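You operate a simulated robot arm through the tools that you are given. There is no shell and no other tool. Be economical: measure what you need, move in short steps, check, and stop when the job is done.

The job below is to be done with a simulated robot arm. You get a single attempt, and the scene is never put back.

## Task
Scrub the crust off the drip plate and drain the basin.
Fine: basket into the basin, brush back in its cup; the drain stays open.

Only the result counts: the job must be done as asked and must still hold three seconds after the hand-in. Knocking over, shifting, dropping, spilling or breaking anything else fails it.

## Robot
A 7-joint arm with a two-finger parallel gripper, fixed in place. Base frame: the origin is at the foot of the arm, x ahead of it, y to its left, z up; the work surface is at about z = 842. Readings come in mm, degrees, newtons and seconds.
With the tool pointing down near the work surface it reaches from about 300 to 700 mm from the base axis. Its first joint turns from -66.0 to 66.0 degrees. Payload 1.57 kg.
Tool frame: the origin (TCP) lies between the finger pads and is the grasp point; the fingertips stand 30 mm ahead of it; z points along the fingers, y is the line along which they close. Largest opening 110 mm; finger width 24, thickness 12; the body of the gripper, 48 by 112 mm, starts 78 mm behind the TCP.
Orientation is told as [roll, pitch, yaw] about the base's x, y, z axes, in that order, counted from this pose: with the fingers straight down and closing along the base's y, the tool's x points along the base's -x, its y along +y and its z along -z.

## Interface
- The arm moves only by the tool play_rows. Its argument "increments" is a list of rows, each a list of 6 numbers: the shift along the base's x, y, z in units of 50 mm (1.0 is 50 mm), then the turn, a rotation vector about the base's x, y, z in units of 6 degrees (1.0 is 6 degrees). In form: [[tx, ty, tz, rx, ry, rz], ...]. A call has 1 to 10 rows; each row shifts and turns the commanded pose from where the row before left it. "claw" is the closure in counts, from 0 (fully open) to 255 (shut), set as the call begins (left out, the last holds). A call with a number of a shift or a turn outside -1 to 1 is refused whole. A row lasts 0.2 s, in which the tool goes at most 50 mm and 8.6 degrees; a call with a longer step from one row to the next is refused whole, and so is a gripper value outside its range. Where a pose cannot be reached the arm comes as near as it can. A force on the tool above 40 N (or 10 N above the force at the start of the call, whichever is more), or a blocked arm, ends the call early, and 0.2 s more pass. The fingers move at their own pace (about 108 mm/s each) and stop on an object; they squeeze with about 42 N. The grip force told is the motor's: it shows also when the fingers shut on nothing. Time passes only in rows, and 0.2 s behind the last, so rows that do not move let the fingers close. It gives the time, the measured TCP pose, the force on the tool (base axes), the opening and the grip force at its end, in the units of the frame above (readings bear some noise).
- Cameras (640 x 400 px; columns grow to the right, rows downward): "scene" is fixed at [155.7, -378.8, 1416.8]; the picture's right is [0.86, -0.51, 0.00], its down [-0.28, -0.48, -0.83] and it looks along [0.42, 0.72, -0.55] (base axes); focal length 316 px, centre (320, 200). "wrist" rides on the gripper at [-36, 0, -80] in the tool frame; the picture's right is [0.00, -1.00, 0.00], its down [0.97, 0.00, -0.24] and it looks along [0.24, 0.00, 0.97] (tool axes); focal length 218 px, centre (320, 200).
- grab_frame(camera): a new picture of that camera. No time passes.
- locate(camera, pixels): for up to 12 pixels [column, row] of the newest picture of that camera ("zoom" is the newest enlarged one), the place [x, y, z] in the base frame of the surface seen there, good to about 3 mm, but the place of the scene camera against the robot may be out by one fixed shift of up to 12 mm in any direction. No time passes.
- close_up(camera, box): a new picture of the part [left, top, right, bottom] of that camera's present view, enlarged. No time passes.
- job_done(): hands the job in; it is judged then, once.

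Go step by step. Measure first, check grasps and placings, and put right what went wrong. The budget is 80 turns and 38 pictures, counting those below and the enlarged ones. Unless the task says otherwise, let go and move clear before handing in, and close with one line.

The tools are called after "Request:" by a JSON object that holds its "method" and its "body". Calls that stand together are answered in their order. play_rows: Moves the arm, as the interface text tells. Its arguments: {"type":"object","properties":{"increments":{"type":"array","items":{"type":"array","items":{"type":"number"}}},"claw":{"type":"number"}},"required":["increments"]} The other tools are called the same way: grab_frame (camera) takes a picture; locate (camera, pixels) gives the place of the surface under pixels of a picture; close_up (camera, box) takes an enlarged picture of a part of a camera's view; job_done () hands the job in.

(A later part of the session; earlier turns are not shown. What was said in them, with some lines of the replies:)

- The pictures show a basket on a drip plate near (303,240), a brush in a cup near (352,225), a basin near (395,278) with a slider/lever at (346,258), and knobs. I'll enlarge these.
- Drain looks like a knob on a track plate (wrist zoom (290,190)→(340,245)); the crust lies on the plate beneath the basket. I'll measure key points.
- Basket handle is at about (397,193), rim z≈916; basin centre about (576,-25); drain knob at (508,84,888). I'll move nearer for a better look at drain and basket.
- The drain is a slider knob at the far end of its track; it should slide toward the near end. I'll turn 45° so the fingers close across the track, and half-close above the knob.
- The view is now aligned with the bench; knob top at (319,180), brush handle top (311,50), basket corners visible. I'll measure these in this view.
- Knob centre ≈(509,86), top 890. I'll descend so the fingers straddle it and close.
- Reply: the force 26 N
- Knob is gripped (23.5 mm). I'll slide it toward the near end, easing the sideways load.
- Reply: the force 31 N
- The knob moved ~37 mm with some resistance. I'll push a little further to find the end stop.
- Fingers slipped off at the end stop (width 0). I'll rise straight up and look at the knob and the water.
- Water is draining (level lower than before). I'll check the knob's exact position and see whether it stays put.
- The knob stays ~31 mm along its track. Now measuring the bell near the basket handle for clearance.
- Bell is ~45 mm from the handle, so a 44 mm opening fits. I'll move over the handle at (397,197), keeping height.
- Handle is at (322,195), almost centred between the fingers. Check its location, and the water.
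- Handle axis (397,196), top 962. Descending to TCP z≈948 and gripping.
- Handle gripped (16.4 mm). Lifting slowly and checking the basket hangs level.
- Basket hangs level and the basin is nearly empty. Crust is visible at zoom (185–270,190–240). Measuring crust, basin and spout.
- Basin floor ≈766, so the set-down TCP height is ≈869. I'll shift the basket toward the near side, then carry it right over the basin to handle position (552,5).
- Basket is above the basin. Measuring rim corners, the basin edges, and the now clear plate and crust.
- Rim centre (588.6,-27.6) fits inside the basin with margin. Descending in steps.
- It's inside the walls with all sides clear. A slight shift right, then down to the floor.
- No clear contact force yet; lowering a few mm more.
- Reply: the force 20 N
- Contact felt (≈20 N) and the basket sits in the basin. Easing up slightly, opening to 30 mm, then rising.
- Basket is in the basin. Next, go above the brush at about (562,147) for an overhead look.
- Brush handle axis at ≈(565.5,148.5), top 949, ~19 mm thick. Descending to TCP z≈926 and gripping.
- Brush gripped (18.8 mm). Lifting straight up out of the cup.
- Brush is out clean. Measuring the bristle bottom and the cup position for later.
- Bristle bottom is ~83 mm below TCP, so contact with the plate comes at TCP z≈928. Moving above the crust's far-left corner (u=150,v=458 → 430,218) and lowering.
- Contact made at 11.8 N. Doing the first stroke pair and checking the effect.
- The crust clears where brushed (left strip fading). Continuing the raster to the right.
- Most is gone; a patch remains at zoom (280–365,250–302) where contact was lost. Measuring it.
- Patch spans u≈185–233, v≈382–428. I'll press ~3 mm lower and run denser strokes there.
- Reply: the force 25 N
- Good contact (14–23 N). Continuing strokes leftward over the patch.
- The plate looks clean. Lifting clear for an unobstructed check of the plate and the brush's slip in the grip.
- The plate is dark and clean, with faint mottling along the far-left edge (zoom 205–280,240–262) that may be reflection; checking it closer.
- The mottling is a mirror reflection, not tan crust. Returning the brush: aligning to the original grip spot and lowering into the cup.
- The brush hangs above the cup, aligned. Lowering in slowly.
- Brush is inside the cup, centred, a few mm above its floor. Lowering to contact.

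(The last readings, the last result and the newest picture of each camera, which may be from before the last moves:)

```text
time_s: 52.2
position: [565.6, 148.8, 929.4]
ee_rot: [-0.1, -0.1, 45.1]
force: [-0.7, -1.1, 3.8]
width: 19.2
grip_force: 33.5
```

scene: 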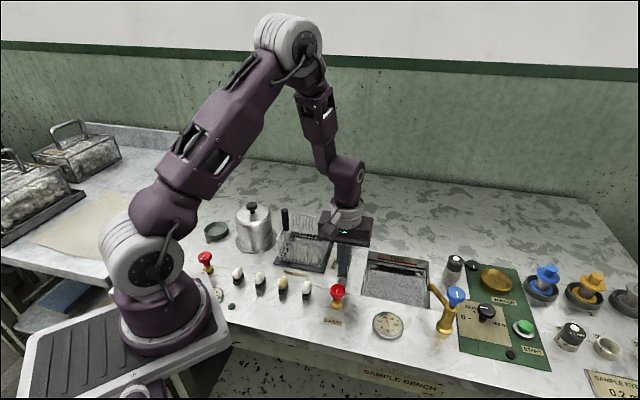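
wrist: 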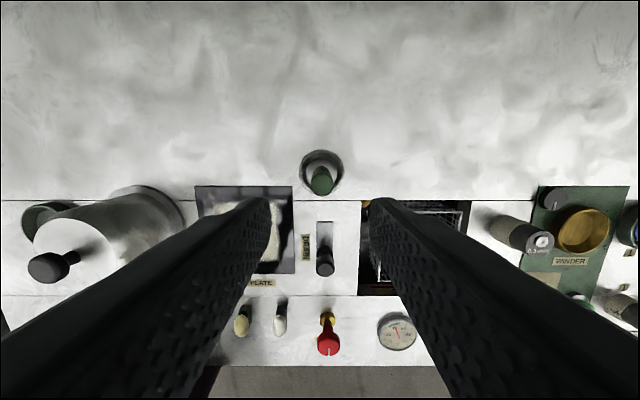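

Light contact (3.8 N). Releasing and rising.

Request:
{"method": "play_rows", "body": {"increments": [[0, 0, 0, 0, 0, 0], [0, 0, 0, 0, 0, 0], [0, 0, 0, 0, 0, 0]], "claw": 139}}

Request:
{"method": "play_rows", "body": {"increments": [[0, 0, 0.3, 0, 0, 0], [0, 0, 0.6, 0, 0, 0], [0, 0, 0.8, 0, 0, 0], [0, 0, 0.8, 0, 0, 0], [-0.5, -0.5, 0.2, 0, 0, 0], [-0.7, -0.7, 0, 0, 0, 0], [-0.3, -0.3, 0, 0, 0, 0], [0, 0, 0, 0, 0, 0]]}}

Request:
{"method": "grab_frame", "body": {"camera": "wrist"}}

Request:
{"method": "close_up", "body": {"camera": "scene", "box": [260, 190, 440, 310]}}

```text
time_s: 53.0
position: [566.2, 149.6, 928.5]
ee_rot: [0.0, 0.1, 45.0]
force: [0.8, 0.2, -0.6]
width: 50.2
grip_force: 0.0
```

```text
time_s: 54.8
position: [490.5, 73.6, 1065.2]
ee_rot: [0.0, 0.0, 45.0]
force: [0.2, 0.4, -0.5]
width: 50.2
grip_force: 0.0
```

```text
6 pictures are left
```

wrist: 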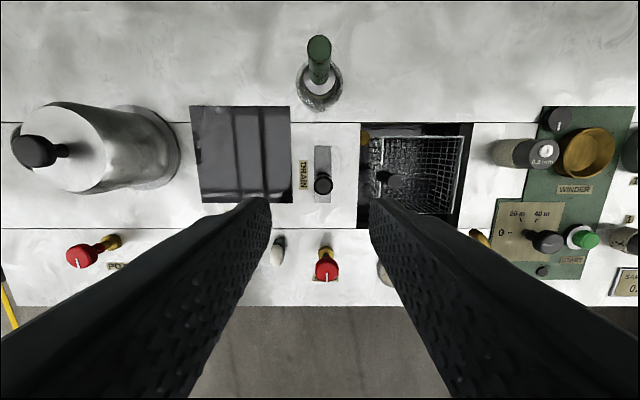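

```text
3.33 times, centred on (350, 250) of scene
```

zoom: 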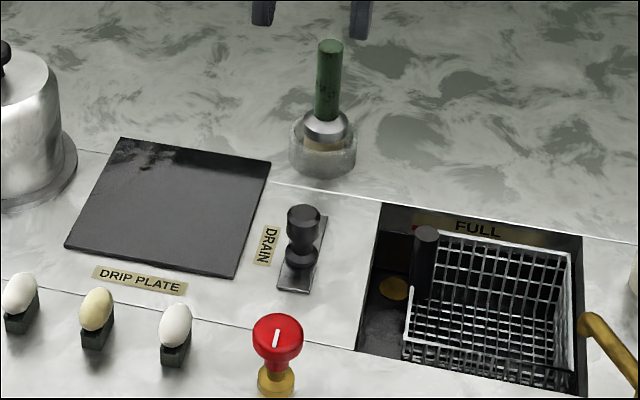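

Plate is clean, brush stands in its cup, basket sits in the dry basin. Checking that the drain knob hasn't crept back and that the floor is dry.

Request:
{"method": "locate", "body": {"camera": "wrist", "pixels": [[323, 186], [322, 148], [321, 202], [364, 140], [368, 200], [320, 45]]}}

Request:
{"method": "close_up", "body": {"camera": "wrist", "box": [290, 110, 480, 230]}}

```text
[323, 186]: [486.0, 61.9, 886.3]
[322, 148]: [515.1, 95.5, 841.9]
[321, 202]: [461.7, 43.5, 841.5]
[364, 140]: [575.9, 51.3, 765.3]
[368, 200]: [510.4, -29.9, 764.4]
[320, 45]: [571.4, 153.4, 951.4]
```

```text
3.33 times, centred on (385, 170) of wrist
```

zoom: 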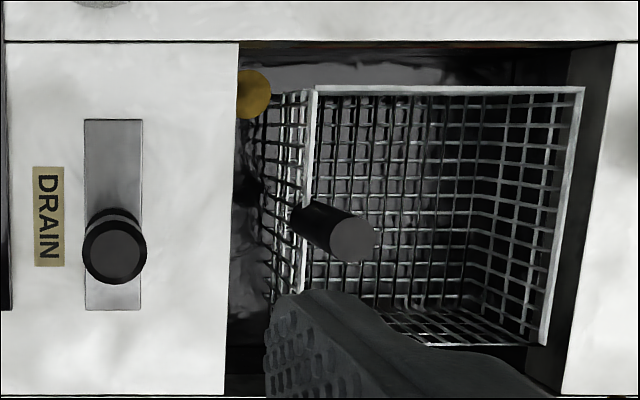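

Drained and dry; the knob is held at v≈387, but the track continues ~30 mm further. I'll nudge it with closed fingers from behind to confirm it's at its stop.

Request:
{"method": "play_rows", "body": {"increments": [[0.36, 0.22, 0, 0, 0, 0], [0, 0, -0.8, 0, 0, 0], [0, 0, -0.8, 0, 0, 0], [0, 0, -0.8, 0, 0, 0], [0, 0, -0.8, 0, 0, 0], [0, 0, -0.5, 0, 0, 0], [0, 0, 0, 0, 0, 0]], "claw": 255}}

Request:
{"method": "play_rows", "body": {"increments": [[-0.07, -0.07, 0, 0, 0, 0], [-0.07, -0.07, 0, 0, 0, 0], [-0.04, -0.04, 0, 0, 0, 0], [0, 0, 0, 0, 0, 0]]}}

```text
time_s: 56.4
position: [508.9, 83.3, 880.0]
ee_rot: [0.1, 0.0, 44.9]
force: [-0.2, 0.6, -0.1]
width: 0.1
grip_force: 21.4
```

```text
time_s: 57.4
position: [500.6, 77.5, 879.2]
ee_rot: [0.0, -0.2, 45.1]
force: [14.4, 11.9, -4.7]
width: 0.0
grip_force: 20.6
```

Contact at 18.6 N with no movement so far. One more small push.

Request:
{"method": "play_rows", "body": {"increments": [[-0.03, -0.03, 0, 0, 0, 0], [-0.02, -0.02, 0, 0, 0, 0], [0, 0, 0, 0, 0, 0]]}}

```text
time_s: 58.0
position: [501.6, 76.7, 880.3]
ee_rot: [-0.2, -0.9, 45.2]
force: [2.4, 3.1, 0.5]
width: 0.0
grip_force: 21.3
stopped in row 2: the force on the tool passed its limit (the readings are from after the stop); the commanded pose is now the measured one
```

The knob is at its end stop: 40 N didn't move it. Backing off, rising clear and checking once more.

Request:
{"method": "play_rows", "body": {"increments": [[0.1, 0.1, 0, 0, 0, 0], [0, 0, 0.6, 0, 0, 0], [0, 0, 0.8, 0, 0, 0], [0, 0, 0.8, 0, 0, 0], [0, 0, 0.8, 0, 0, 0], [-0.3, -0.3, 0.4, 0, 0, 0], [0, 0, 0, 0, 0, 0]]}}

Request:
{"method": "grab_frame", "body": {"camera": "scene"}}

Request:
{"method": "close_up", "body": {"camera": "scene", "box": [260, 190, 440, 310]}}

```text
time_s: 59.6
position: [490.4, 66.2, 1051.5]
ee_rot: [-0.1, -0.9, 45.1]
force: [0.0, 0.3, 0.0]
width: 0.1
grip_force: 21.6
```

```text
3 pictures are left
```

scene: 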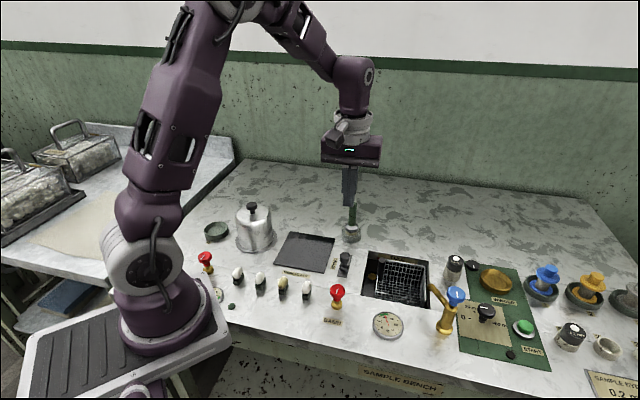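

```text
3.33 times, centred on (350, 250) of scene
```

zoom: 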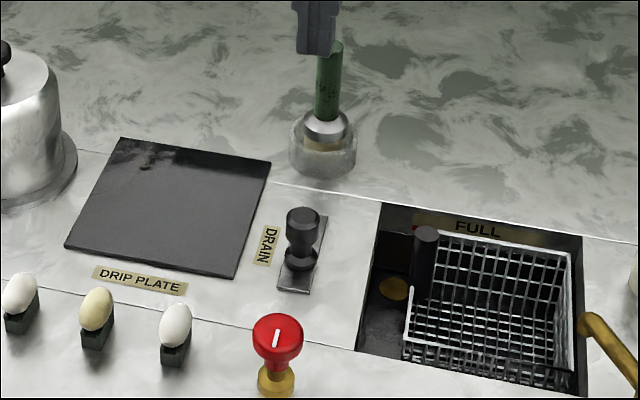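

The last pictures show a clean plate, the brush in its cup, the basket in the empty basin, and the drain knob open at its stop. The arm is clear, so I'm handing in.

Request:
{"method": "job_done", "body": {}}

```text
The job is handed in.
```

The drip plate is scrubbed clean and the basin is empty with its drain left open; the basket is in the basin and the brush is back in its cup.
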